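You operate a simulated robot arm through the tools that you are given. There is no shell and no other tool.

The job below is to be done with a simulated robot arm. You get a single attempt, and the scene is never put back.

JOB
Gauge the Pack 56 board and lay it on the tray for its thickness.
Fine: push it in on the height slide, press the knob, pull the slide out again. Where these are worked on the way, their far stop is far enough and under half their travel is too little: height slide.

It is judged by the outcome, as a careful person would: the job done as asked, and still so three seconds after it is handed in. It fails if anything else is knocked over, pushed out of place, dropped, spilled or broken.

ROBOT AND FRAMES
A 7-joint arm with a three-finger gripper, fixed in place. Base frame: the origin is at the foot of the arm, x ahead of it, y to its left, z up; the work surface is at about z = 0.82. Lengths are in m, angles in degrees, forces in N, time in s.
With the tool pointing down near the work surface it reaches from about 0.1 to 0.86 m from the base axis. Its first joint turns from -166.0 to 166.0 degrees. Payload 2.94 kg.
The TCP is the grasp point between the finger pads, 0.03 m short of the fingertips. In the tool frame z runs along the fingers and y along their closing line. Largest opening 0.132 m; the body of the gripper starts 0.107 m behind the TCP.
Orientation is that of the tool frame in the base frame, as a unit quaternion [x, y, z, w]. With the fingers straight down and closing along the base's y, the tool's x points along the base's -x, its y along +y and its z along -z.

CONTROLS
- The arm moves only by the tool apply_moves. Its argument "moves" is a list of rows, each a list of 6 numbers: the shift along the tool's x, y, z in m, then the turn, a rotation vector about the tool's x, y, z in degrees. In form: [[tx, ty, tz, ax, ay, az], ...]. A call has 1 to 20 rows; each row shifts and turns the commanded pose from where the row before left it, along the tool's axes as they then stand. "grip" is the gripper command, from -1 (fully open) to 1 (shut), values between in proportion, set as the call begins (left out, the last holds). Each row takes 0.2 s and may step no farther than 0.05 m and 8.6 degrees from the row before; otherwise, or with a gripper value out of range, the whole call is refused. Where a pose cannot be reached the arm comes as near as it can. A force on the tool above 40 N (or 10 N above the force at the start of the call, whichever is more), or a blocked arm, ends the call early, and 0.2 s more pass. The fingers move at their own pace and stop on an object; they squeeze with about 25 N. The grip force told is the motor's: it shows also when the fingers shut on nothing. Time passes only in rows, and 0.2 s behind the last, so rows that do not move let the fingers close. It gives the time, the measured TCP pose, the force on the tool (base axes), the opening and the grip force at its end, in the units of the frame above (readings bear some noise), with the torque about the TCP (base axes, N m) and any sound that the robot's microphone picked up.
- Cameras (640 x 400 px; columns grow to the right, rows downward): "scene" is fixed at [0.0379, -0.6404, 1.383]; the picture's right is [0.76, -0.65, 0.00], its down [-0.27, -0.31, -0.91] and it looks along [0.59, 0.69, -0.41] (base axes); focal length 312 px, centre (320, 200). "wrist" rides on the gripper at [0.072, 0.003, -0.144] in the tool frame; the picture's right is [-0.04, 1.00, 0.00], its down [-0.88, -0.04, -0.48] and it looks along [-0.48, -0.02, 0.88] (tool axes); focal length 256 px, centre (320, 200). There is no depth. A picture from a camera that has moved, and an enlarged one, comes with that camera's place and axes in the base frame and with its lens. The place of the scene camera against the robot may be out by one fixed shift of up to 0.025 m in any direction.
- camera(camera): a new picture of that camera. The clock stands still meanwhile.
- move_column(by): slides the trunk up (or, below 0, down) by that many m; the arm rides with it, the base frame stays. It gives what a move gives, with no picture.
- close_up(camera, box): a new picture of the part [left, top, right, bottom] of that camera's present view, enlarged. The clock stands still meanwhile.
- job_done(): hands the job in; it is judged then, once.

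Places have to be worked out from the pictures, the camera data and where the tool is seen. Open the gripper and draw the arm clear of the work before you hand the job in, unless the task says otherwise.

The tools are called after "Call:" as a command line: name --pt "numbers of a row" for each row, then --argument value for the rest, lists and objects as JSON in quotes. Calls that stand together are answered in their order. apply_moves: Moves the arm, as the interface text tells. Its arguments: {"type":"object","properties":{"moves":{"type":"array"},"grip":{"type":"number"}},"required":["moves"]} The other tools are called the same way: move_column (by) slides the trunk up or down; camera (camera) takes a picture; close_up (camera, box) takes an enlarged picture of a part of a camera's view; job_done () hands the job in.

At the start:

```text
clock: 0.0
tool_pos: [0.5483, 0.2379, 1.2912]
orientation: [0.001, 1.0, 0.0, 0.0]
wrist_force: [0.2, 0.4, -0.2]
moment: [0.05, 0.0, -0.01]
grip_width: 0.1322
grip_force: 0.2
trunk travel left (down, up): [-0.4, 0.14]
```

scene: 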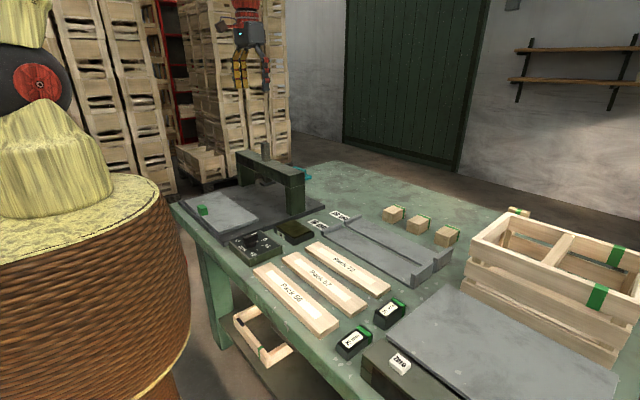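
wrist: 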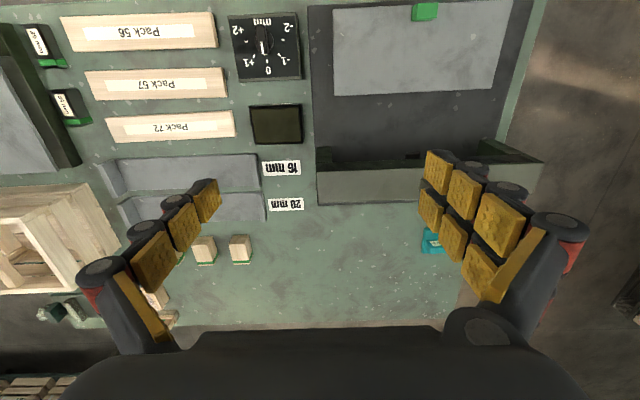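

I start by looking closer at the scene to identify the gauge, the boards, the trays and the controls.

Call:
close_up --camera "scene" --box '[170, 130, 330, 230]'

Call:
close_up --camera "scene" --box '[220, 200, 460, 350]'

Call:
close_up --camera "wrist" --box '[200, 0, 520, 200]'

Call:
close_up --camera "wrist" --box '[0, 0, 320, 200]'

Call:
close_up --camera "scene" --box '[300, 190, 640, 400]'

```text
4.00 times, centred on (250, 180) of scene
camera zoom: at [0.0379, -0.6404, 1.383], right [0.76, -0.65, 0.0], down [-0.27, -0.31, -0.91], along [0.59, 0.69, -0.41], focal length 1249 px, centre (600, 280)
```

zoom: 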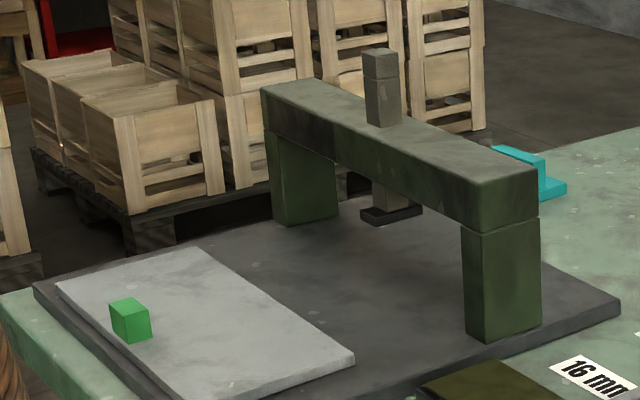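

```text
2.67 times, centred on (340, 275) of scene
camera zoom: at [0.0379, -0.6404, 1.383], right [0.76, -0.65, 0.0], down [-0.27, -0.31, -0.91], along [0.59, 0.69, -0.41], focal length 833 px, centre (267, 0)
```

zoom: 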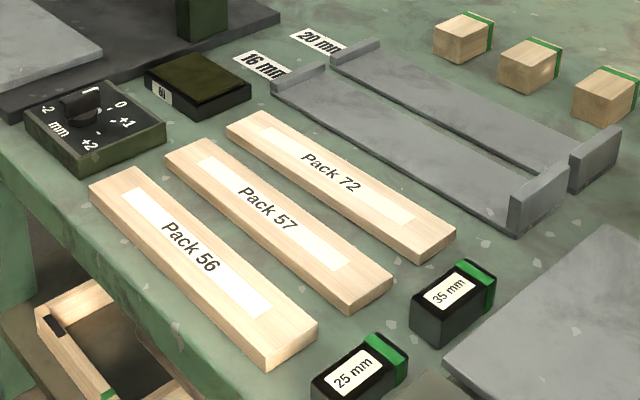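

```text
2.00 times, centred on (360, 100) of wrist
camera zoom: at [0.4757, 0.2418, 1.4354], right [0.04, 1.0, 0.0], down [0.88, -0.04, 0.48], along [0.48, -0.02, -0.88], focal length 512 px, centre (240, 400)
```

zoom: 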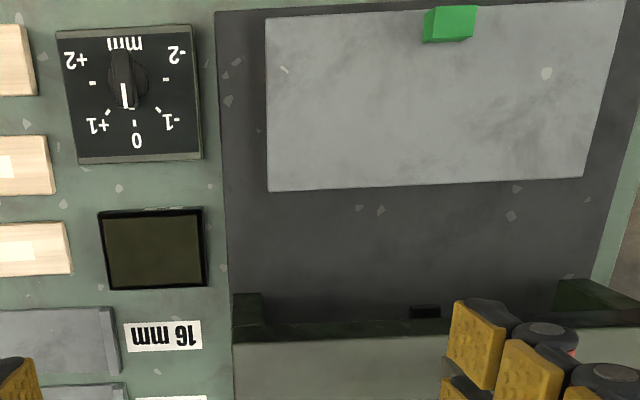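

```text
2.00 times, centred on (160, 100) of wrist
camera zoom: at [0.4757, 0.2418, 1.4354], right [0.04, 1.0, 0.0], down [0.88, -0.04, 0.48], along [0.48, -0.02, -0.88], focal length 512 px, centre (640, 400)
```

zoom: 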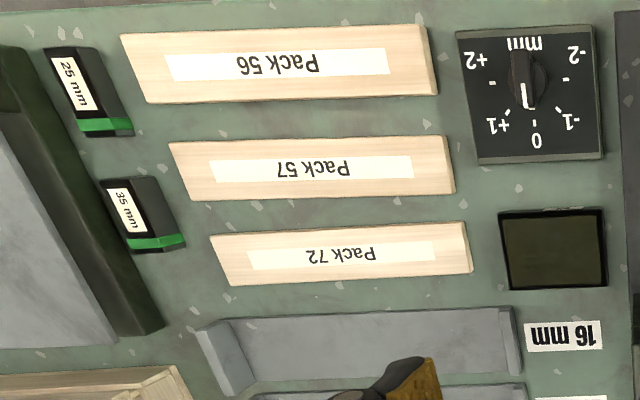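

```text
1.88 times, centred on (470, 295) of scene
camera zoom: at [0.0379, -0.6404, 1.383], right [0.76, -0.65, 0.0], down [-0.27, -0.31, -0.91], along [0.59, 0.69, -0.41], focal length 588 px, centre (38, 21)
```

zoom: 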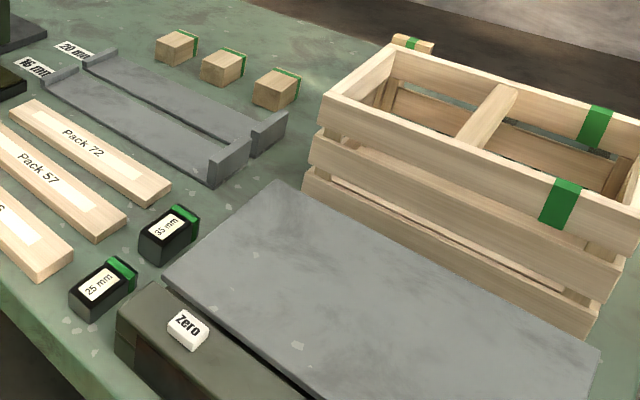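

I want finer views of the knob, the display box, and the gauge head before touching anything.

Call:
close_up --camera "scene" --box '[222, 215, 322, 278]'

Call:
close_up --camera "wrist" --box '[220, 5, 316, 65]'

Call:
close_up --camera "wrist" --box '[240, 90, 336, 150]'

Call:
close_up --camera "scene" --box '[300, 290, 460, 400]'

Call:
close_up --camera "scene" --box '[300, 190, 480, 300]'

Call:
close_up --camera "scene" --box '[220, 290, 320, 370]'

```text
6.35 times, centred on (272, 246) of scene
camera zoom: at [0.0379, -0.6404, 1.383], right [0.76, -0.65, 0.0], down [-0.27, -0.31, -0.91], along [0.59, 0.69, -0.41], focal length 1982 px, centre (625, -95)
```

zoom: 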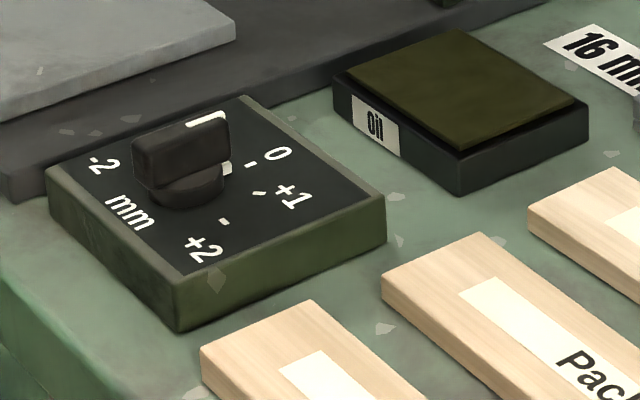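

```text
6.67 times, centred on (268, 35) of wrist
camera zoom: at [0.4757, 0.2418, 1.4354], right [0.04, 1.0, 0.0], down [0.88, -0.04, 0.48], along [0.48, -0.02, -0.88], focal length 1707 px, centre (667, 1300)
```

zoom: 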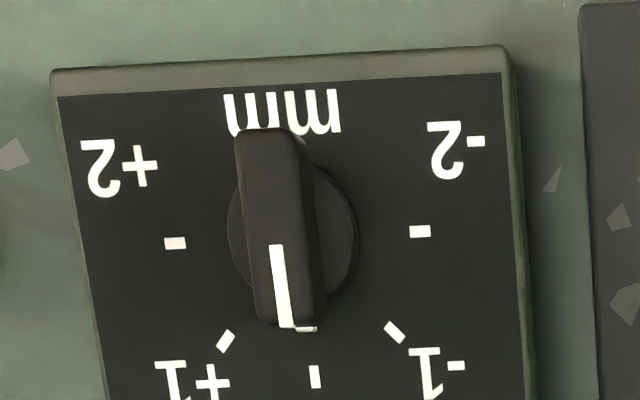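

```text
6.67 times, centred on (288, 120) of wrist
camera zoom: at [0.4757, 0.2418, 1.4354], right [0.04, 1.0, 0.0], down [0.88, -0.04, 0.48], along [0.48, -0.02, -0.88], focal length 1707 px, centre (533, 733)
```

zoom: 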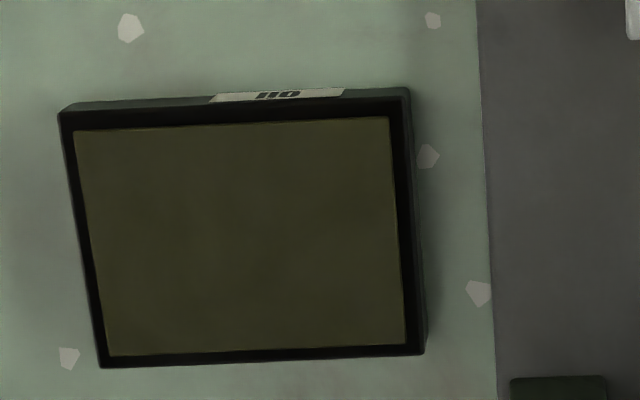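

```text
3.64 times, centred on (380, 345) of scene
camera zoom: at [0.0379, -0.6404, 1.383], right [0.76, -0.65, 0.0], down [-0.27, -0.31, -0.91], along [0.59, 0.69, -0.41], focal length 1135 px, centre (102, -327)
```

zoom: 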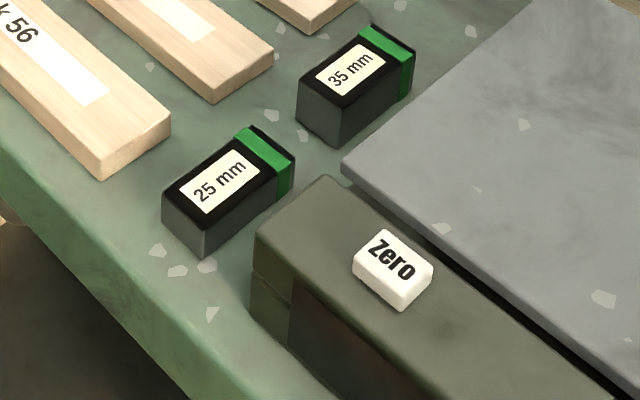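

```text
3.56 times, centred on (390, 245) of scene
camera zoom: at [0.0379, -0.6404, 1.383], right [0.76, -0.65, 0.0], down [-0.27, -0.31, -0.91], along [0.59, 0.69, -0.41], focal length 1110 px, centre (71, 40)
```

zoom: 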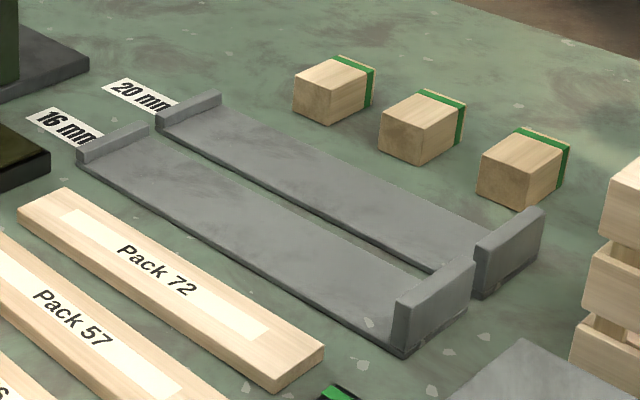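

```text
5.00 times, centred on (270, 330) of scene
camera zoom: at [0.0379, -0.6404, 1.383], right [0.76, -0.65, 0.0], down [-0.27, -0.31, -0.91], along [0.59, 0.69, -0.41], focal length 1561 px, centre (570, -450)
```

zoom: 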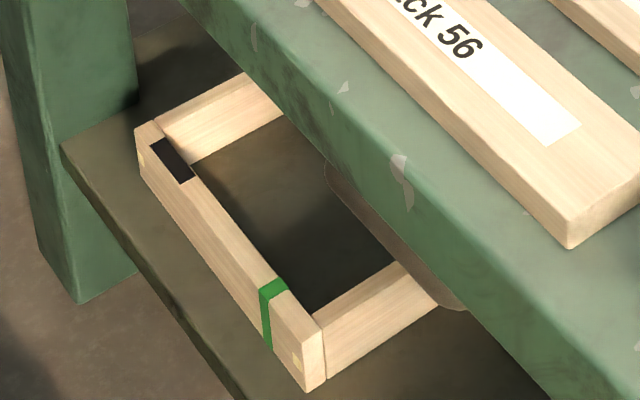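

The reading is not obvious yet, so I bring the wrist camera over to the gauge (base y≈0.43, x≈0.40, z≈1.15) to look at its gantry, plunger and any display.

Call:
apply_moves --pt "0.04 0.045 0.02 0 0 0" --pt "0.04 0.045 0.02 0 0 0" --pt "0.03 0.045 0.02 0 0 0" --pt "0.03 0.045 0.02 0 0 0" --pt "0.0 0.012 0.03 0 0 0" --pt "0.0 0.0 0.03 0 0 0" --grip -1

Call:
camera --camera "wrist"

Call:
camera --camera "scene"

```text
refused: row 1 steps farther than a row can; nothing moved
```

```text
taken
camera wrist: at [0.4757, 0.2418, 1.4354], right [0.04, 1.0, 0.0], down [0.88, -0.04, 0.48], along [0.48, -0.02, -0.88], focal length 256 px, centre (320, 200)
```

wrist: 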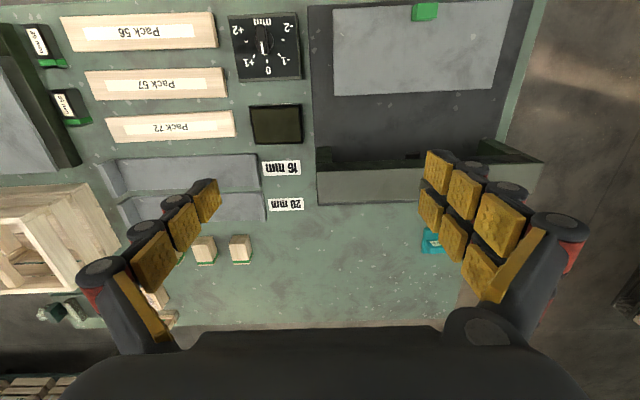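

```text
taken
```

scene: 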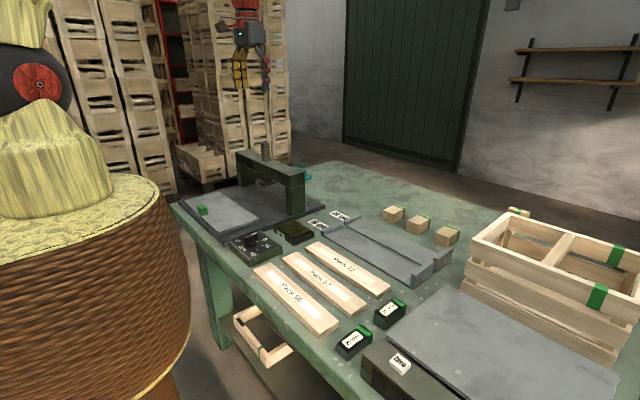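

The rows were too long (norm over 0.05 m); I split them into smaller steps toward the same viewpoint.

Call:
apply_moves --pt "0.02 0.03 0.02 0 0 0" --pt "0.02 0.03 0.02 0 0 0" --pt "0.02 0.03 0.02 0 0 0" --pt "0.02 0.03 0.02 0 0 0" --pt "0.02 0.03 0.02 0 0 0" --pt "0.02 0.03 0.02 0 0 0" --pt "0.02 0.012 0.02 0 0 0" --grip -1

Call:
camera --camera "wrist"

```text
clock: 1.6
tool_pos: [0.4101, 0.4321, 1.1489]
orientation: [0.0, 1.0, 0.0, -0.001]
wrist_force: [-0.5, 0.0, 0.3]
moment: [-0.02, 0.0, 0.02]
grip_width: 0.1318
grip_force: 0.1
trunk travel left (down, up): [-0.4, 0.14]
```

```text
taken
camera wrist: at [0.336, 0.4346, 1.2939], right [0.05, 1.0, 0.0], down [0.88, -0.04, 0.48], along [0.48, -0.02, -0.88], focal length 256 px, centre (320, 200)
```

wrist: 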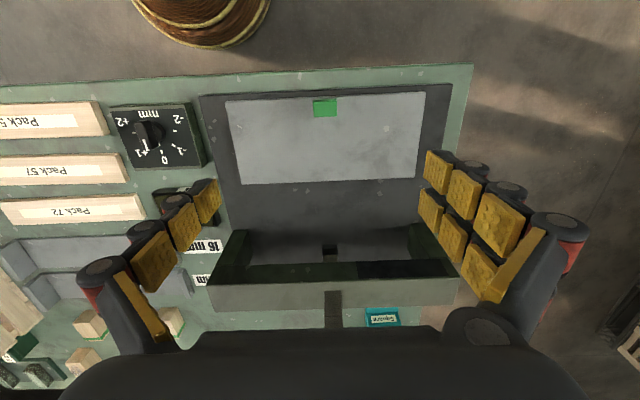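

The gantry's front face has a darker panel (possible display) and there is a labelled teal item behind. I zoom on them.

Call:
close_up --camera "wrist" --box '[200, 220, 470, 335]'

Call:
close_up --camera "wrist" --box '[340, 295, 430, 340]'

Call:
close_up --camera "wrist" --box '[100, 90, 230, 180]'

Call:
close_up --camera "wrist" --box '[190, 60, 490, 240]'

```text
2.37 times, centred on (335, 278) of wrist
camera zoom: at [0.336, 0.4346, 1.2939], right [0.05, 1.0, 0.0], down [0.88, -0.04, 0.48], along [0.48, -0.02, -0.88], focal length 607 px, centre (284, 16)
```

zoom: 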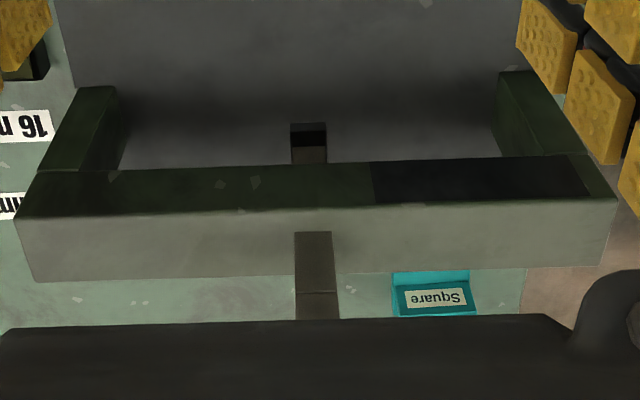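

```text
7.11 times, centred on (385, 318) of wrist
camera zoom: at [0.336, 0.4346, 1.2939], right [0.05, 1.0, 0.0], down [0.88, -0.04, 0.48], along [0.48, -0.02, -0.88], focal length 1820 px, centre (-142, -636)
```

zoom: 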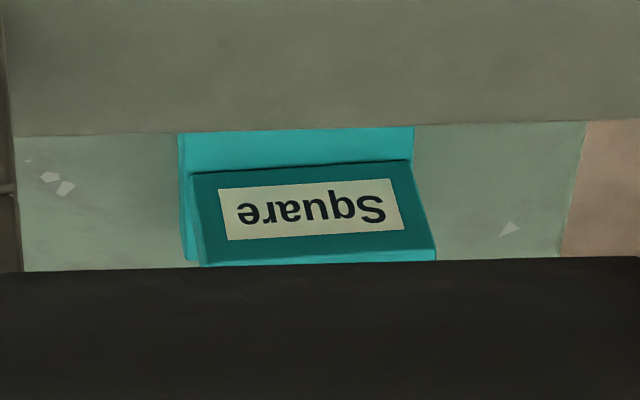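

```text
4.44 times, centred on (165, 135) of wrist
camera zoom: at [0.336, 0.4346, 1.2939], right [0.05, 1.0, 0.0], down [0.88, -0.04, 0.48], along [0.48, -0.02, -0.88], focal length 1138 px, centre (1009, 489)
```

zoom: 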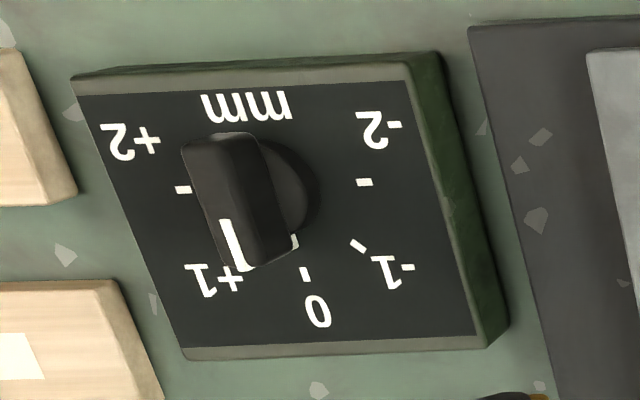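

```text
2.13 times, centred on (340, 150) of wrist
camera zoom: at [0.336, 0.4346, 1.2939], right [0.05, 1.0, 0.0], down [0.88, -0.04, 0.48], along [0.48, -0.02, -0.88], focal length 546 px, centre (277, 307)
```

zoom: 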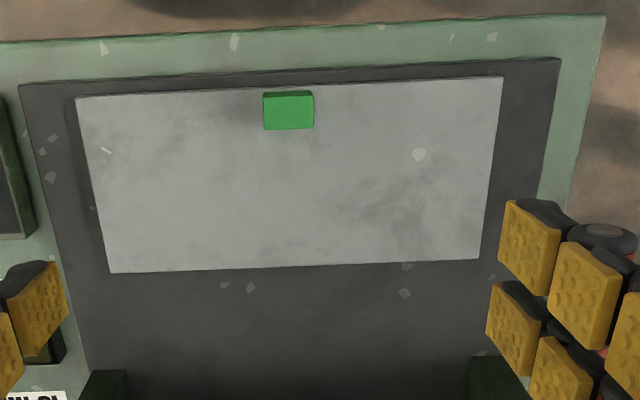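

The blank dark panel on the gantry front is likely the readout. Next I look closely at the dial knob from nearly above to see which setting it stands at.

Call:
apply_moves --pt "0.007 -0.0417 0.018 0 0 0" --pt "0.007 -0.0417 0.018 0 0 0" --pt "0.007 -0.0417 0.018 0 0 0" --pt "0.007 -0.0417 0.018 0 0 0" --pt "0.007 -0.0417 0.018 0 0 0" --pt "0.007 -0.0417 0.018 0 0 0" --pt "0.007 -0.0417 0.018 0 0 0"

Call:
camera --camera "wrist"

Call:
close_up --camera "wrist" --box '[230, 110, 410, 230]'

```text
clock: 3.2
tool_pos: [0.3616, 0.1374, 1.0239]
orientation: [-0.001, 1.0, 0.0, 0.0]
wrist_force: [-0.2, 0.5, 0.1]
moment: [0.02, -0.01, 0.01]
grip_width: 0.1315
grip_force: 0.0
trunk travel left (down, up): [-0.4, 0.14]
```

```text
taken
camera wrist: at [0.2873, 0.1402, 1.1678], right [0.04, 1.0, 0.0], down [0.88, -0.04, 0.48], along [0.48, -0.02, -0.88], focal length 256 px, centre (320, 200)
```

wrist: 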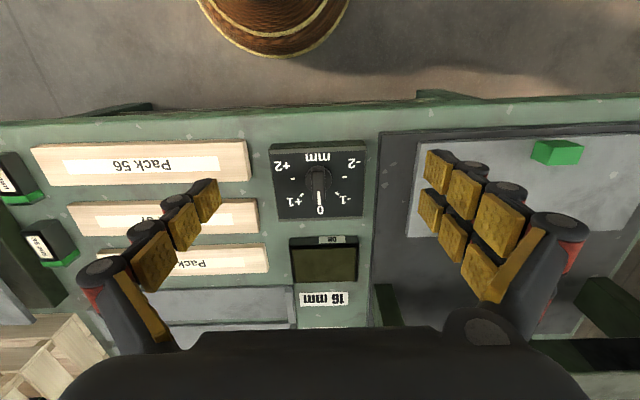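

```text
3.33 times, centred on (320, 170) of wrist
camera zoom: at [0.2873, 0.1402, 1.1678], right [0.04, 1.0, 0.0], down [0.88, -0.04, 0.48], along [0.48, -0.02, -0.88], focal length 853 px, centre (320, 300)
```

zoom: 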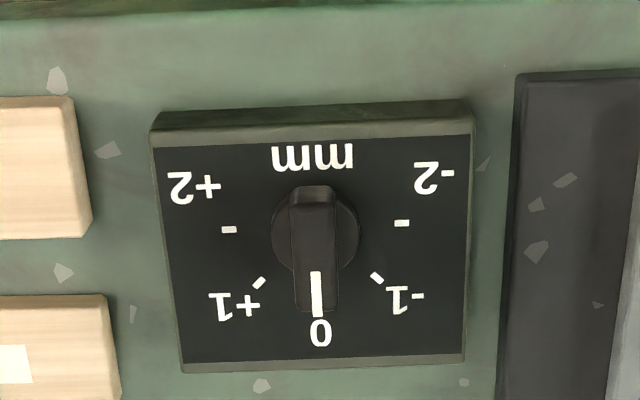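

The knob stands at 0 and this is the "mm" panel. Now I look at the boards from above to measure their positions and gaps.

Call:
apply_moves --pt "-0.0064 -0.04 -0.005 0 0 0" --pt "-0.0064 -0.04 -0.005 0 0 0" --pt "-0.0064 -0.04 -0.005 0 0 0" --pt "-0.0064 -0.04 -0.005 0 0 0" --pt "-0.0064 -0.04 -0.005 0 0 0" --pt "-0.0064 -0.04 -0.005 0 0 0"

Call:
camera --camera "wrist"

Call:
close_up --camera "wrist" --box '[170, 110, 480, 300]'

```text
clock: 4.6
tool_pos: [0.3977, -0.1016, 1.054]
orientation: [0.001, 1.0, -0.001, 0.0]
wrist_force: [-1.1, 0.0, -0.2]
moment: [0.04, 0.01, 0.01]
grip_width: 0.1321
grip_force: 0.1
trunk travel left (down, up): [-0.4, 0.14]
```

```text
taken
camera wrist: at [0.3243, -0.0996, 1.198], right [0.04, 1.0, 0.0], down [0.88, -0.04, 0.48], along [0.47, -0.02, -0.88], focal length 256 px, centre (320, 200)
```

wrist: 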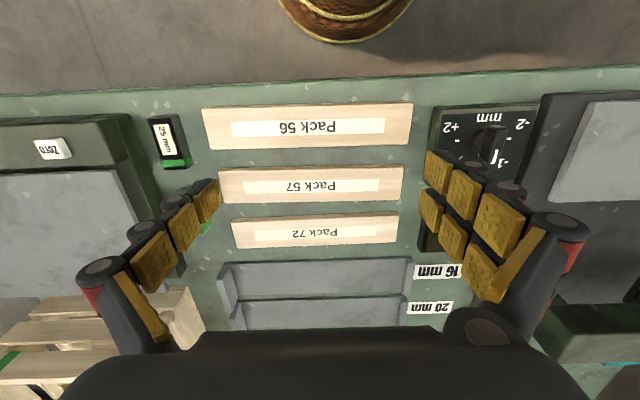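

```text
2.06 times, centred on (325, 205) of wrist
camera zoom: at [0.3243, -0.0996, 1.198], right [0.04, 1.0, 0.0], down [0.88, -0.04, 0.48], along [0.47, -0.02, -0.88], focal length 528 px, centre (310, 190)
```

zoom: 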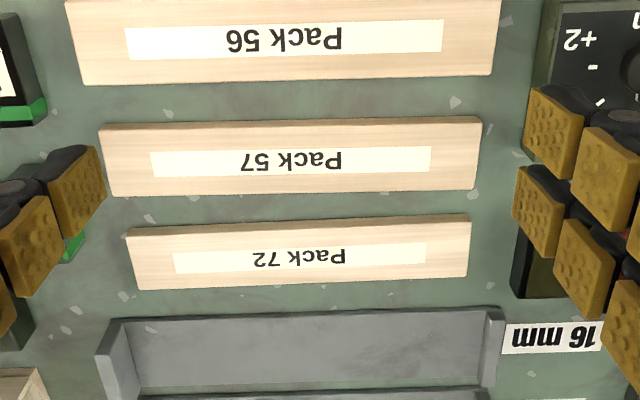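

Pack 56 lies at about x≈0.404, y≈-0.12, nearly along y, with roughly 38 mm to Pack 57. I turn the gripper -90° about its own axis so the fingers close across the board's width, partly narrowing the opening later.

Call:
apply_moves --pt "0 0 0 0 0 -8.2" --pt "0 0 0 0 0 -8.2" --pt "0 0 0 0 0 -8.2" --pt "0 0 0 0 0 -8.2" --pt "0 0 0 0 0 -8.2" --pt "0 0 0 0 0 -8.2" --pt "0 0 0 0 0 -8.2" --pt "0 0 0 0 0 -8.2" --pt "0 0 0 0 0 -8.2" --pt "0 0 0 0 0 -8.2" --pt "0 0 0 0 0 -8.0"

Call:
camera --camera "wrist"

```text
clock: 7.0
tool_pos: [0.3996, -0.1015, 1.0561]
orientation: [0.708, -0.706, 0.0, 0.0]
wrist_force: [0.6, -0.3, 0.7]
moment: [0.05, 0.02, -0.01]
grip_width: 0.132
grip_force: 0.1
trunk travel left (down, up): [-0.4, 0.14]
```

```text
taken
camera wrist: at [0.3939, -0.1737, 1.1995], right [-1.0, 0.04, 0.0], down [0.04, 0.88, 0.48], along [0.02, 0.47, -0.88], focal length 256 px, centre (320, 200)
```

wrist: 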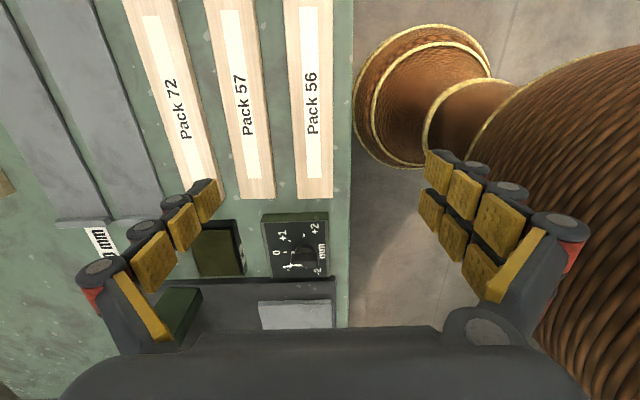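

The board runs x≈0.381–0.434 at its near end as seen here. I narrow the opening to ~78 mm and descend above the board's middle to z≈0.90, then check clearance.

Call:
apply_moves --pt "0.009 -0.003 0.03 0 0 0" --pt "0.0095 -0.0024 0.03 0 0 0" --pt "0 0 0.035 0 0 0" --pt "0 0 0.03 0 0 0" --pt "0 0 0.026 0 0 0" --pt "0 0 0 0 0 0" --grip -0.18

Call:
camera --camera "wrist"

Call:
close_up --camera "scene" --box '[220, 200, 460, 350]'

```text
clock: 8.4
tool_pos: [0.4025, -0.1189, 0.9035]
orientation: [-0.707, 0.708, 0.0, 0.001]
wrist_force: [-0.5, 0.1, 0.0]
moment: [-0.01, -0.04, 0.03]
grip_width: 0.0777
grip_force: 0.1
trunk travel left (down, up): [-0.4, 0.14]
```

```text
taken
camera wrist: at [0.3987, -0.1918, 1.0469], right [-1.0, 0.04, 0.0], down [0.04, 0.88, 0.48], along [0.02, 0.47, -0.88], focal length 256 px, centre (320, 200)
```

wrist: 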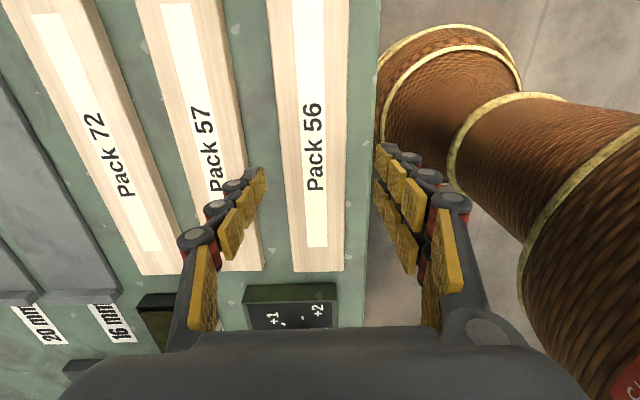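

```text
2.67 times, centred on (340, 275) of scene
camera zoom: at [0.0379, -0.6404, 1.383], right [0.76, -0.65, 0.0], down [-0.27, -0.31, -0.91], along [0.59, 0.69, -0.41], focal length 833 px, centre (267, 0)
```

zoom: 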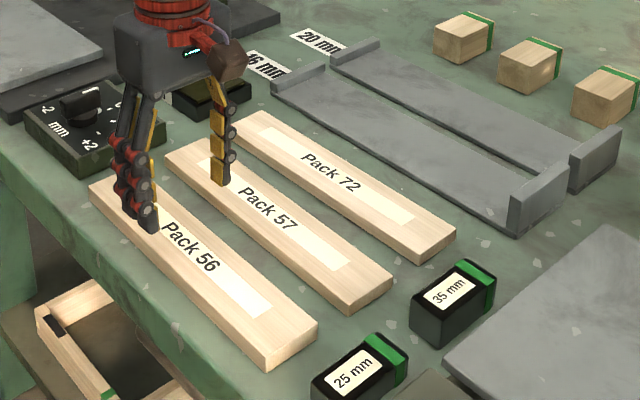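

I zoom into the wrist view to see the board's edges relative to the fingers more precisely.

Call:
close_up --camera "wrist" --box '[220, 80, 420, 205]'

```text
3.20 times, centred on (320, 142) of wrist
camera zoom: at [0.3987, -0.1918, 1.0469], right [-1.0, 0.04, 0.0], down [0.04, 0.88, 0.48], along [0.02, 0.47, -0.88], focal length 819 px, centre (320, 384)
```

zoom: 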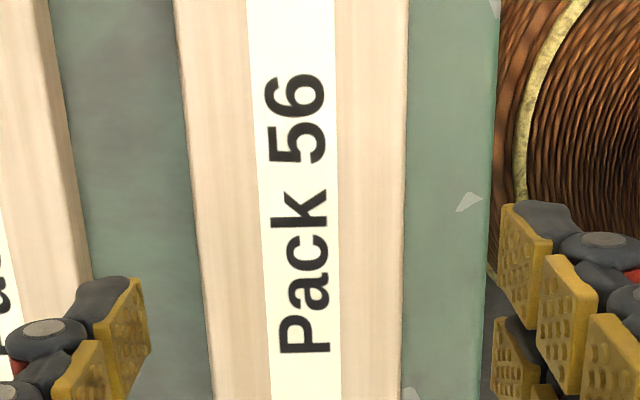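

The board is centred at x≈0.4065 under the tool; I shift +4 mm in x and go down so the fingertips straddle it, stopping just above the table.

Call:
apply_moves --pt "0 -0.004 0.01 0 0 0" --pt "0 0 0.018 0 0 0" --pt "0 0 0.012 0 0 0" --pt "0 0 0.006 0 0 0" --pt "0 0 0 0 0 0"

Call:
camera --camera "wrist"

Call:
close_up --camera "scene" --box '[220, 220, 380, 340]'

```text
clock: 9.6
tool_pos: [0.4077, -0.1208, 0.8585]
orientation: [-0.707, 0.707, 0.0, -0.001]
wrist_force: [-0.7, 0.6, 0.3]
moment: [-0.01, 0.0, -0.01]
grip_width: 0.078
grip_force: 0.0
trunk travel left (down, up): [-0.4, 0.14]
```

```text
taken
camera wrist: at [0.4032, -0.1933, 1.0022], right [-1.0, 0.04, 0.0], down [0.04, 0.88, 0.48], along [0.02, 0.47, -0.88], focal length 256 px, centre (320, 200)
```

wrist: 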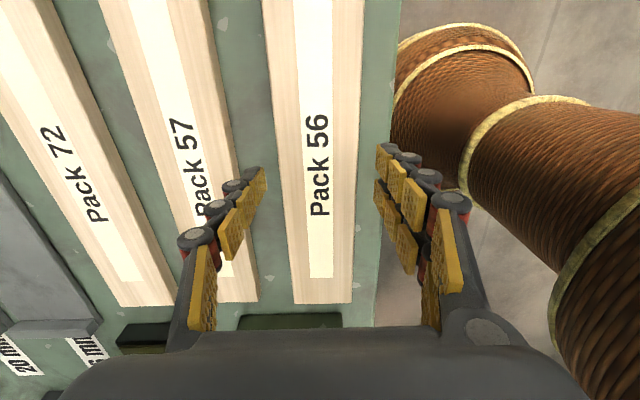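

```text
3.33 times, centred on (300, 280) of scene
camera zoom: at [0.0379, -0.6404, 1.383], right [0.76, -0.65, 0.0], down [-0.27, -0.31, -0.91], along [0.59, 0.69, -0.41], focal length 1041 px, centre (387, -67)
```

zoom: 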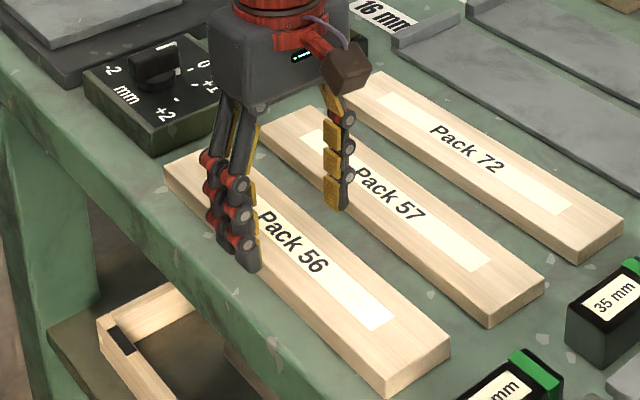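

Both fingers clear the board sides. I lower 4 mm more and close on the board.

Call:
apply_moves --pt "0 0 0.0045 0 0 0" --pt "0 0 0 0 0 0"

Call:
apply_moves --pt "0 0 0 0 0 0" --pt "0 0 0 0 0 0" --pt "0 0 0 0 0 0" --pt "0 0 0 0 0 0" --pt "0 0 0 0 0 0" --grip 1

```text
clock: 10.2
tool_pos: [0.4085, -0.1203, 0.8548]
orientation: [-0.707, 0.708, 0.0, 0.0]
wrist_force: [-0.2, 1.0, 0.1]
moment: [0.0, 0.01, 0.01]
grip_width: 0.0777
grip_force: 0.1
trunk travel left (down, up): [-0.4, 0.14]
```

```text
clock: 11.4
tool_pos: [0.4075, -0.1207, 0.8548]
orientation: [-0.707, 0.708, 0.0, 0.001]
wrist_force: [-0.5, -0.5, -0.4]
moment: [0.03, 0.01, 0.0]
grip_width: 0.0
grip_force: 8.2
trunk travel left (down, up): [-0.4, 0.14]
```

The fingers shut fully on nothing (width 0), so they are still above the board or the board top is lower than assumed. I look before moving.

Call:
camera --camera "wrist"

Call:
close_up --camera "scene" --box '[220, 220, 380, 340]'

```text
taken
camera wrist: at [0.4032, -0.193, 0.9981], right [-1.0, 0.04, 0.0], down [0.04, 0.88, 0.48], along [0.02, 0.47, -0.88], focal length 256 px, centre (320, 200)
```

wrist: 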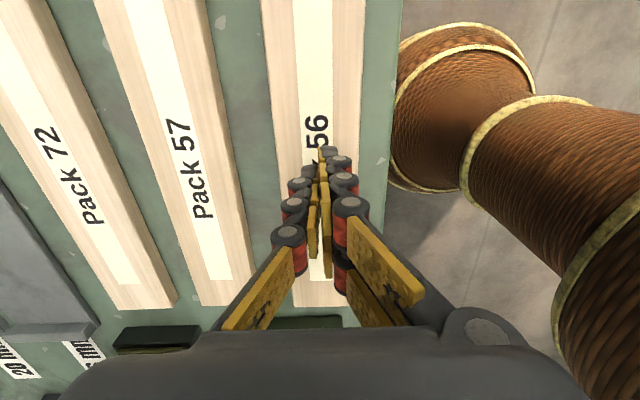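

```text
3.33 times, centred on (300, 280) of scene
camera zoom: at [0.0379, -0.6404, 1.383], right [0.76, -0.65, 0.0], down [-0.27, -0.31, -0.91], along [0.59, 0.69, -0.41], focal length 1041 px, centre (387, -67)
```

zoom: 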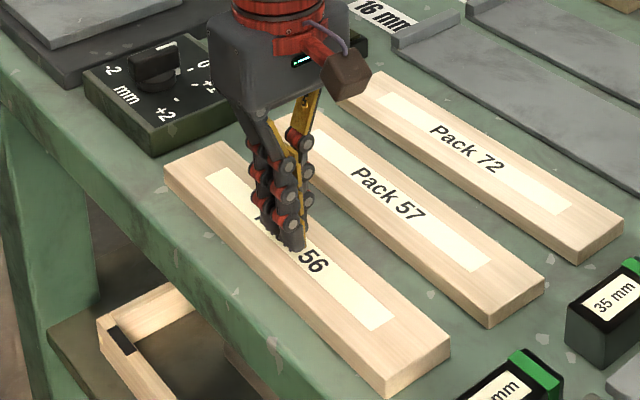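

The fingertips are just above the board's top, so the surface is lower than I assumed. I touch down gently with the closed fingers to measure the board's top height.

Call:
apply_moves --pt "0 0 0.002 0 0 0" --pt "0 0 0 0 0 0"

Call:
apply_moves --pt "0 0 0.002 0 0 0" --pt "0 0 0 0 0 0"

Call:
apply_moves --pt "0 0 0.002 0 0 0" --pt "0 0 0 0 0 0"

```text
clock: 12.0
tool_pos: [0.4078, -0.1204, 0.8524]
orientation: [-0.706, 0.708, -0.001, 0.0]
wrist_force: [-0.8, -0.5, 0.0]
moment: [0.0, 0.01, 0.03]
grip_width: 0.0
grip_force: 25.3
trunk travel left (down, up): [-0.4, 0.14]
```

```text
clock: 12.6
tool_pos: [0.4083, -0.1195, 0.8501]
orientation: [-0.707, 0.708, 0.0, 0.0]
wrist_force: [0.8, 0.0, 0.3]
moment: [0.02, -0.01, -0.01]
grip_width: 0.0002
grip_force: 25.2
trunk travel left (down, up): [-0.4, 0.14]
```

```text
clock: 13.2
tool_pos: [0.4077, -0.1195, 0.8478]
orientation: [-0.706, 0.708, 0.0, 0.0]
wrist_force: [-0.7, -0.5, -0.6]
moment: [-0.04, 0.0, 0.03]
grip_width: 0.0
grip_force: 25.4
trunk travel left (down, up): [-0.4, 0.14]
```

No contact yet; I continue in small steps.

Call:
apply_moves --pt "0 0 0.002 0 0 0" --pt "0 0 0 0 0 0"

Call:
apply_moves --pt "0 0 0.002 0 0 0" --pt "0 0 0 0 0 0"

Call:
apply_moves --pt "0 0 0.002 0 0 0" --pt "0 0 0 0 0 0"

Call:
close_up --camera "scene" --box '[220, 220, 380, 340]'

```text
clock: 13.8
tool_pos: [0.4063, -0.1195, 0.8466]
orientation: [-0.706, 0.708, 0.0, -0.001]
wrist_force: [-1.0, 0.1, 0.3]
moment: [-0.01, 0.0, -0.02]
grip_width: 0.0
grip_force: 25.1
trunk travel left (down, up): [-0.4, 0.14]
```

```text
clock: 14.4
tool_pos: [0.4071, -0.1186, 0.846]
orientation: [-0.707, 0.708, -0.001, 0.0]
wrist_force: [-4.6, -1.6, 32.5]
moment: [0.05, 0.19, -0.01]
grip_width: 0.0059
grip_force: 25.5
trunk travel left (down, up): [-0.4, 0.14]
```

```text
clock: 14.7
tool_pos: [0.4072, -0.1204, 0.8456]
orientation: [-0.707, 0.708, -0.001, 0.0]
wrist_force: [-9.0, 0.9, 27.8]
moment: [0.07, 0.23, 0.04]
grip_width: 0.0059
grip_force: 25.3
trunk travel left (down, up): [-0.4, 0.14]
stopped in row 1: the force on the tool passed its limit at 46 N (the readings are from after the stop); the commanded pose is now the measured one
```

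```text
3.33 times, centred on (300, 280) of scene
camera zoom: at [0.0379, -0.6404, 1.383], right [0.76, -0.65, 0.0], down [-0.27, -0.31, -0.91], along [0.59, 0.69, -0.41], focal length 1041 px, centre (387, -67)
```

zoom: 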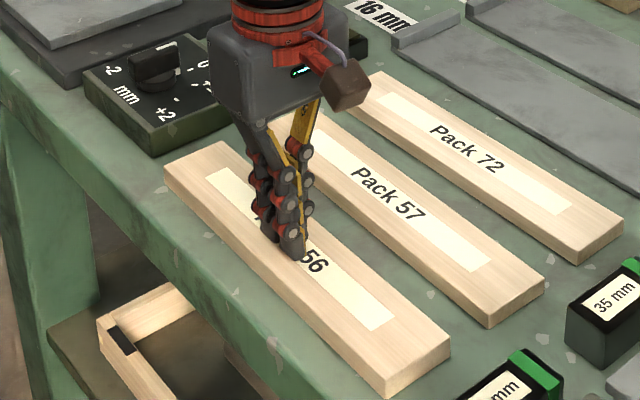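

Contact with the board top occurs at TCP z≈0.8465, so surfaces are about 2 cm lower than assumed. I back up, reopen to 78 mm, and then descend again.

Call:
apply_moves --pt "0 0 -0.01 0 0 0" --pt "0 0 -0.01 0 0 0" --pt "0 0 0 0 0 0" --pt "0 0 0 0 0 0" --pt "0 0 0 0 0 0" --pt "0 0 0 0 0 0" --grip -0.18

Call:
camera --camera "wrist"

```text
clock: 16.1
tool_pos: [0.4093, -0.1211, 0.864]
orientation: [-0.706, 0.708, -0.002, 0.0]
wrist_force: [-0.4, -0.8, 0.1]
moment: [0.01, -0.02, 0.01]
grip_width: 0.078
grip_force: 0.2
trunk travel left (down, up): [-0.4, 0.14]
```

```text
taken
camera wrist: at [0.4042, -0.1931, 1.0085], right [-1.0, 0.04, 0.0], down [0.04, 0.88, 0.47], along [0.02, 0.47, -0.88], focal length 256 px, centre (320, 200)
```

wrist: 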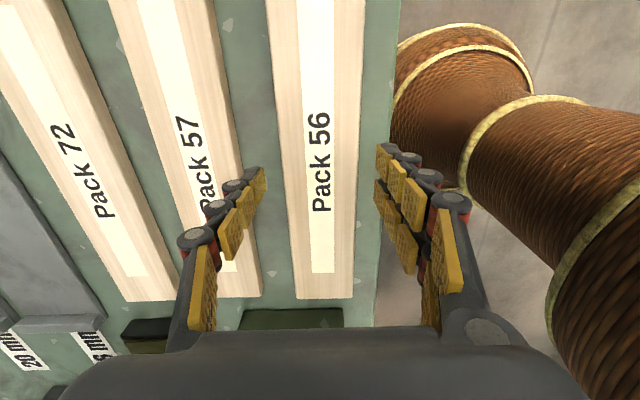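

The board sits about 4 mm nearer the robot than the tool; I shift -4 mm in x and descend stepwise, watching the force.

Call:
apply_moves --pt "0 0.0035 0.01 0 0 0" --pt "0 0 0.01 0 0 0" --pt "0 0 0.006 0 0 0" --pt "0 0 0 0 0 0"

Call:
close_up --camera "scene" --box '[220, 220, 380, 340]'

Call:
close_up --camera "wrist" --box '[220, 80, 420, 205]'

```text
clock: 17.1
tool_pos: [0.4054, -0.1212, 0.8394]
orientation: [-0.706, 0.708, 0.0, 0.0]
wrist_force: [1.4, -0.3, 1.1]
moment: [-0.01, 0.01, -0.01]
grip_width: 0.0778
grip_force: 0.1
trunk travel left (down, up): [-0.4, 0.14]
```

```text
3.33 times, centred on (300, 280) of scene
camera zoom: at [0.0379, -0.6404, 1.383], right [0.76, -0.65, 0.0], down [-0.27, -0.31, -0.91], along [0.59, 0.69, -0.41], focal length 1041 px, centre (387, -67)
```

zoom: 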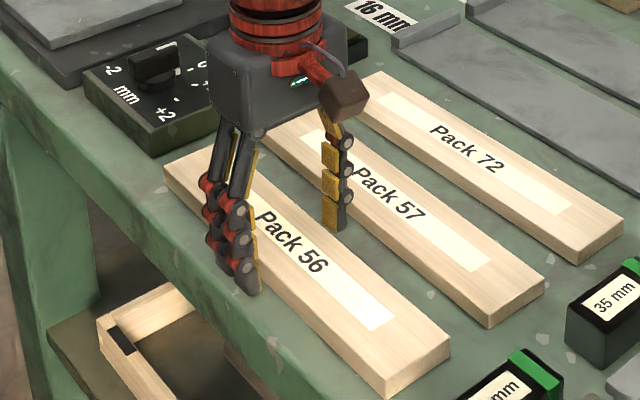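

```text
3.20 times, centred on (320, 142) of wrist
camera zoom: at [0.4006, -0.1934, 0.9828], right [-1.0, 0.04, 0.0], down [0.04, 0.88, 0.47], along [0.02, 0.47, -0.88], focal length 819 px, centre (320, 384)
```

zoom: 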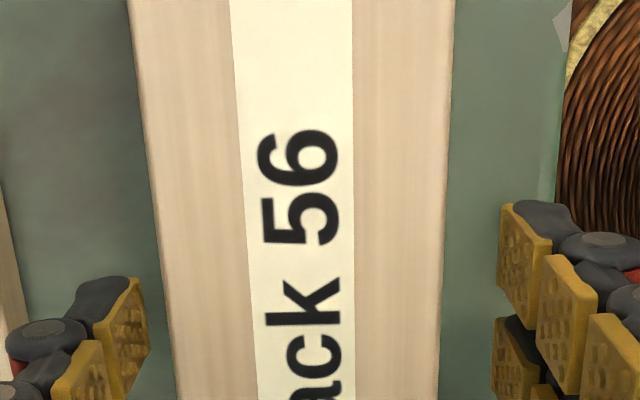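

The board is now about 4 mm off-centre toward the left finger, so I shift back +4 mm in x, then lower in small steps to get a deeper bite.

Call:
apply_moves --pt "0 -0.004 0 0 0 0" --pt "0 0 0.002 0 0 0" --pt "0 0 0 0 0 0"

Call:
apply_moves --pt "0 0 0.002 0 0 0" --pt "0 0 0 0 0 0"

Call:
apply_moves --pt "0 0 0.002 0 0 0" --pt "0 0 0 0 0 0"

Call:
close_up --camera "wrist" --box '[220, 80, 420, 205]'

```text
clock: 17.9
tool_pos: [0.4098, -0.1213, 0.8364]
orientation: [-0.707, 0.708, -0.001, 0.001]
wrist_force: [0.7, -0.3, 0.3]
moment: [-0.03, 0.02, -0.02]
grip_width: 0.0779
grip_force: 0.0
trunk travel left (down, up): [-0.4, 0.14]
```

```text
clock: 18.5
tool_pos: [0.4085, -0.1215, 0.8339]
orientation: [-0.706, 0.708, -0.001, 0.0]
wrist_force: [-0.2, -0.4, 0.2]
moment: [-0.02, 0.03, 0.0]
grip_width: 0.0781
grip_force: 0.1
trunk travel left (down, up): [-0.4, 0.14]
```

```text
clock: 19.1
tool_pos: [0.4078, -0.1207, 0.8331]
orientation: [-0.706, 0.708, -0.001, 0.0]
wrist_force: [0.0, 0.8, 0.3]
moment: [0.0, 0.03, 0.0]
grip_width: 0.0781
grip_force: 0.1
trunk travel left (down, up): [-0.4, 0.14]
```

```text
3.20 times, centred on (320, 142) of wrist
camera zoom: at [0.4043, -0.193, 0.9767], right [-1.0, 0.04, 0.0], down [0.04, 0.88, 0.47], along [0.02, 0.47, -0.88], focal length 819 px, centre (320, 384)
```

zoom: 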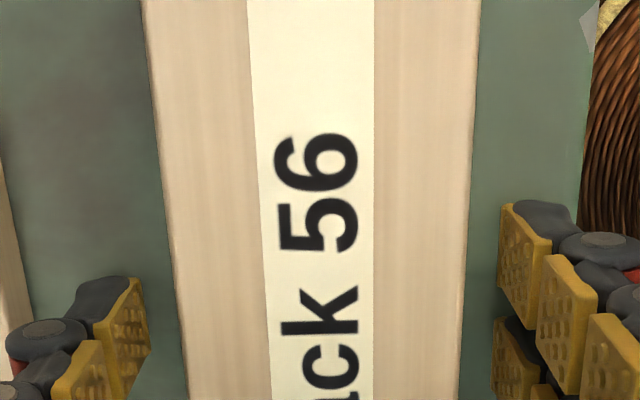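

The fingers are centred on the board with ~13 mm of bite and no table contact. I close on it.

Call:
apply_moves --pt "0 0 0 0 0 0" --pt "0 0 0 0 0 0" --pt "0 0 0 0 0 0" --pt "0 0 0 0 0 0" --grip 1

Call:
close_up --camera "wrist" --box '[160, 60, 480, 260]'

Call:
close_up --camera "scene" --box '[220, 220, 380, 340]'

```text
clock: 20.1
tool_pos: [0.4089, -0.1202, 0.8337]
orientation: [-0.706, 0.708, -0.001, 0.0]
wrist_force: [-0.2, 1.3, 1.8]
moment: [0.02, 0.04, -0.21]
grip_width: 0.0592
grip_force: 24.9
trunk travel left (down, up): [-0.4, 0.14]
```

```text
2.00 times, centred on (320, 160) of wrist
camera zoom: at [0.4042, -0.1929, 0.9768], right [-1.0, 0.04, 0.0], down [0.04, 0.88, 0.47], along [0.02, 0.47, -0.88], focal length 512 px, centre (320, 280)
```

zoom: 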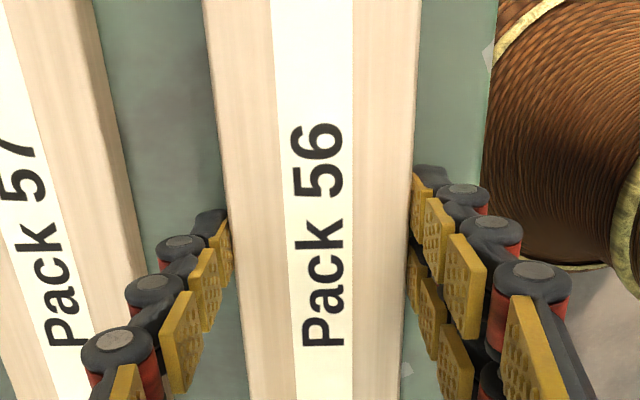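

```text
3.33 times, centred on (300, 280) of scene
camera zoom: at [0.0379, -0.6404, 1.383], right [0.76, -0.65, 0.0], down [-0.27, -0.31, -0.91], along [0.59, 0.69, -0.41], focal length 1041 px, centre (387, -67)
```

zoom: 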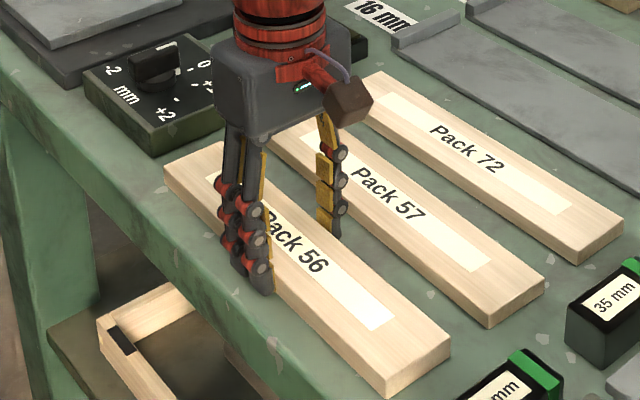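

Grip width 59 mm with ~25 N: the board is held. I lift it to z≈0.98 and check that it hangs level.

Call:
apply_moves --pt "0 0 -0.01 0 0 0" --pt "0 0 -0.02 0 0 0" --pt "0 0 -0.03 0 0 0" --pt "0 0 -0.03 0 0 0" --pt "0 0 -0.03 0 0 0" --pt "0 0 -0.02 0 0 0" --pt "0 0 0 0 0 0"

Call:
camera --camera "wrist"

Call:
camera --camera "scene"

```text
clock: 21.7
tool_pos: [0.4092, -0.1197, 0.9727]
orientation: [-0.706, 0.708, -0.002, 0.0]
wrist_force: [-0.2, -0.1, -2.6]
moment: [0.02, 0.03, 0.04]
grip_width: 0.0595
grip_force: 25.1
trunk travel left (down, up): [-0.4, 0.14]
```

```text
taken
camera wrist: at [0.405, -0.192, 1.1177], right [-1.0, 0.04, 0.0], down [0.04, 0.88, 0.47], along [0.02, 0.47, -0.88], focal length 256 px, centre (320, 200)
```

wrist: 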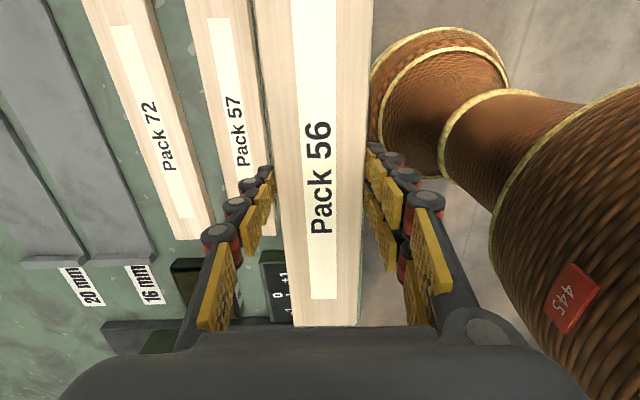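

```text
taken
```

scene: 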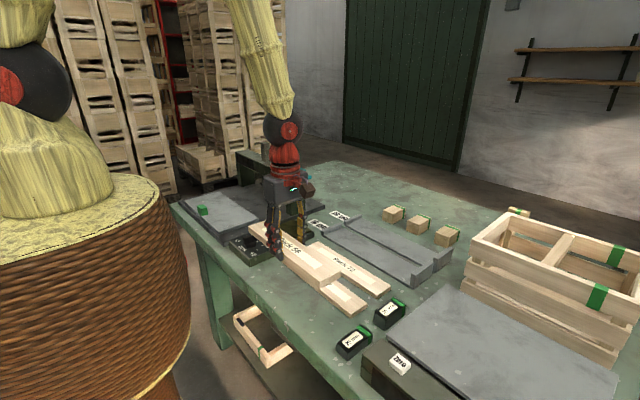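

The board (≈0.26 kg) hangs level. I carry it at this height to above the slide, aiming for board centre (0.476, 0.441).

Call:
apply_moves --pt "-0.043 -0.005 0 0 0 0" --pt "-0.043 -0.005 0 0 0 0" --pt "-0.043 -0.005 0 0 0 0" --pt "-0.043 -0.005 0 0 0 0" --pt "-0.043 -0.005 0 0 0 0" --pt "-0.043 -0.005 0 0 0 0" --pt "-0.043 -0.005 0 0 0 0" --pt "-0.043 -0.005 0 0 0 0" --pt "-0.043 -0.005 0 0 0 0" --pt "-0.043 -0.005 0 0 0 0" --pt "-0.043 -0.005 0 0 0 0" --pt "-0.043 -0.005 0 0 0 0" --pt "-0.044 -0.006 0 0 0 0" --pt "0 0 0 0 0 0"

Call:
camera --camera "wrist"

Call:
camera --camera "scene"

```text
clock: 24.7
tool_pos: [0.4751, 0.441, 0.9693]
orientation: [-0.706, 0.708, -0.001, 0.0]
wrist_force: [0.0, 1.3, -2.0]
moment: [0.02, 0.0, -0.04]
grip_width: 0.0596
grip_force: 25.0
trunk travel left (down, up): [-0.4, 0.14]
```

```text
taken
camera wrist: at [0.47, 0.3681, 1.1148], right [-1.0, 0.04, 0.0], down [0.04, 0.88, 0.47], along [0.02, 0.47, -0.88], focal length 256 px, centre (320, 200)
```

wrist: 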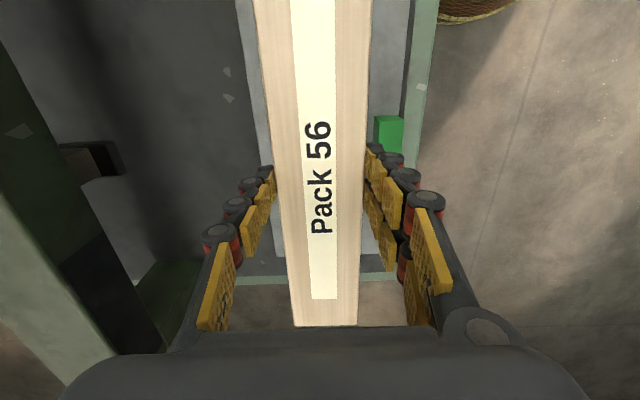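

```text
taken
```

scene: 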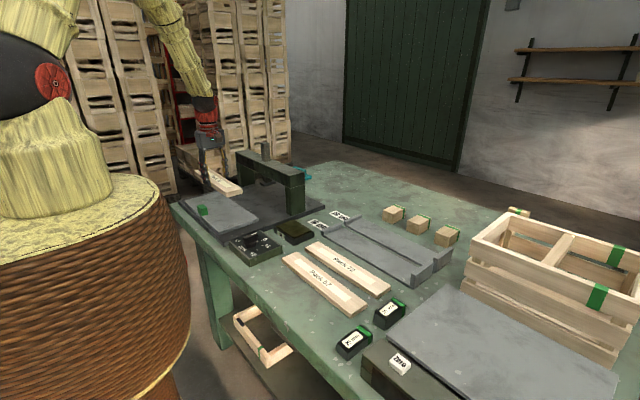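

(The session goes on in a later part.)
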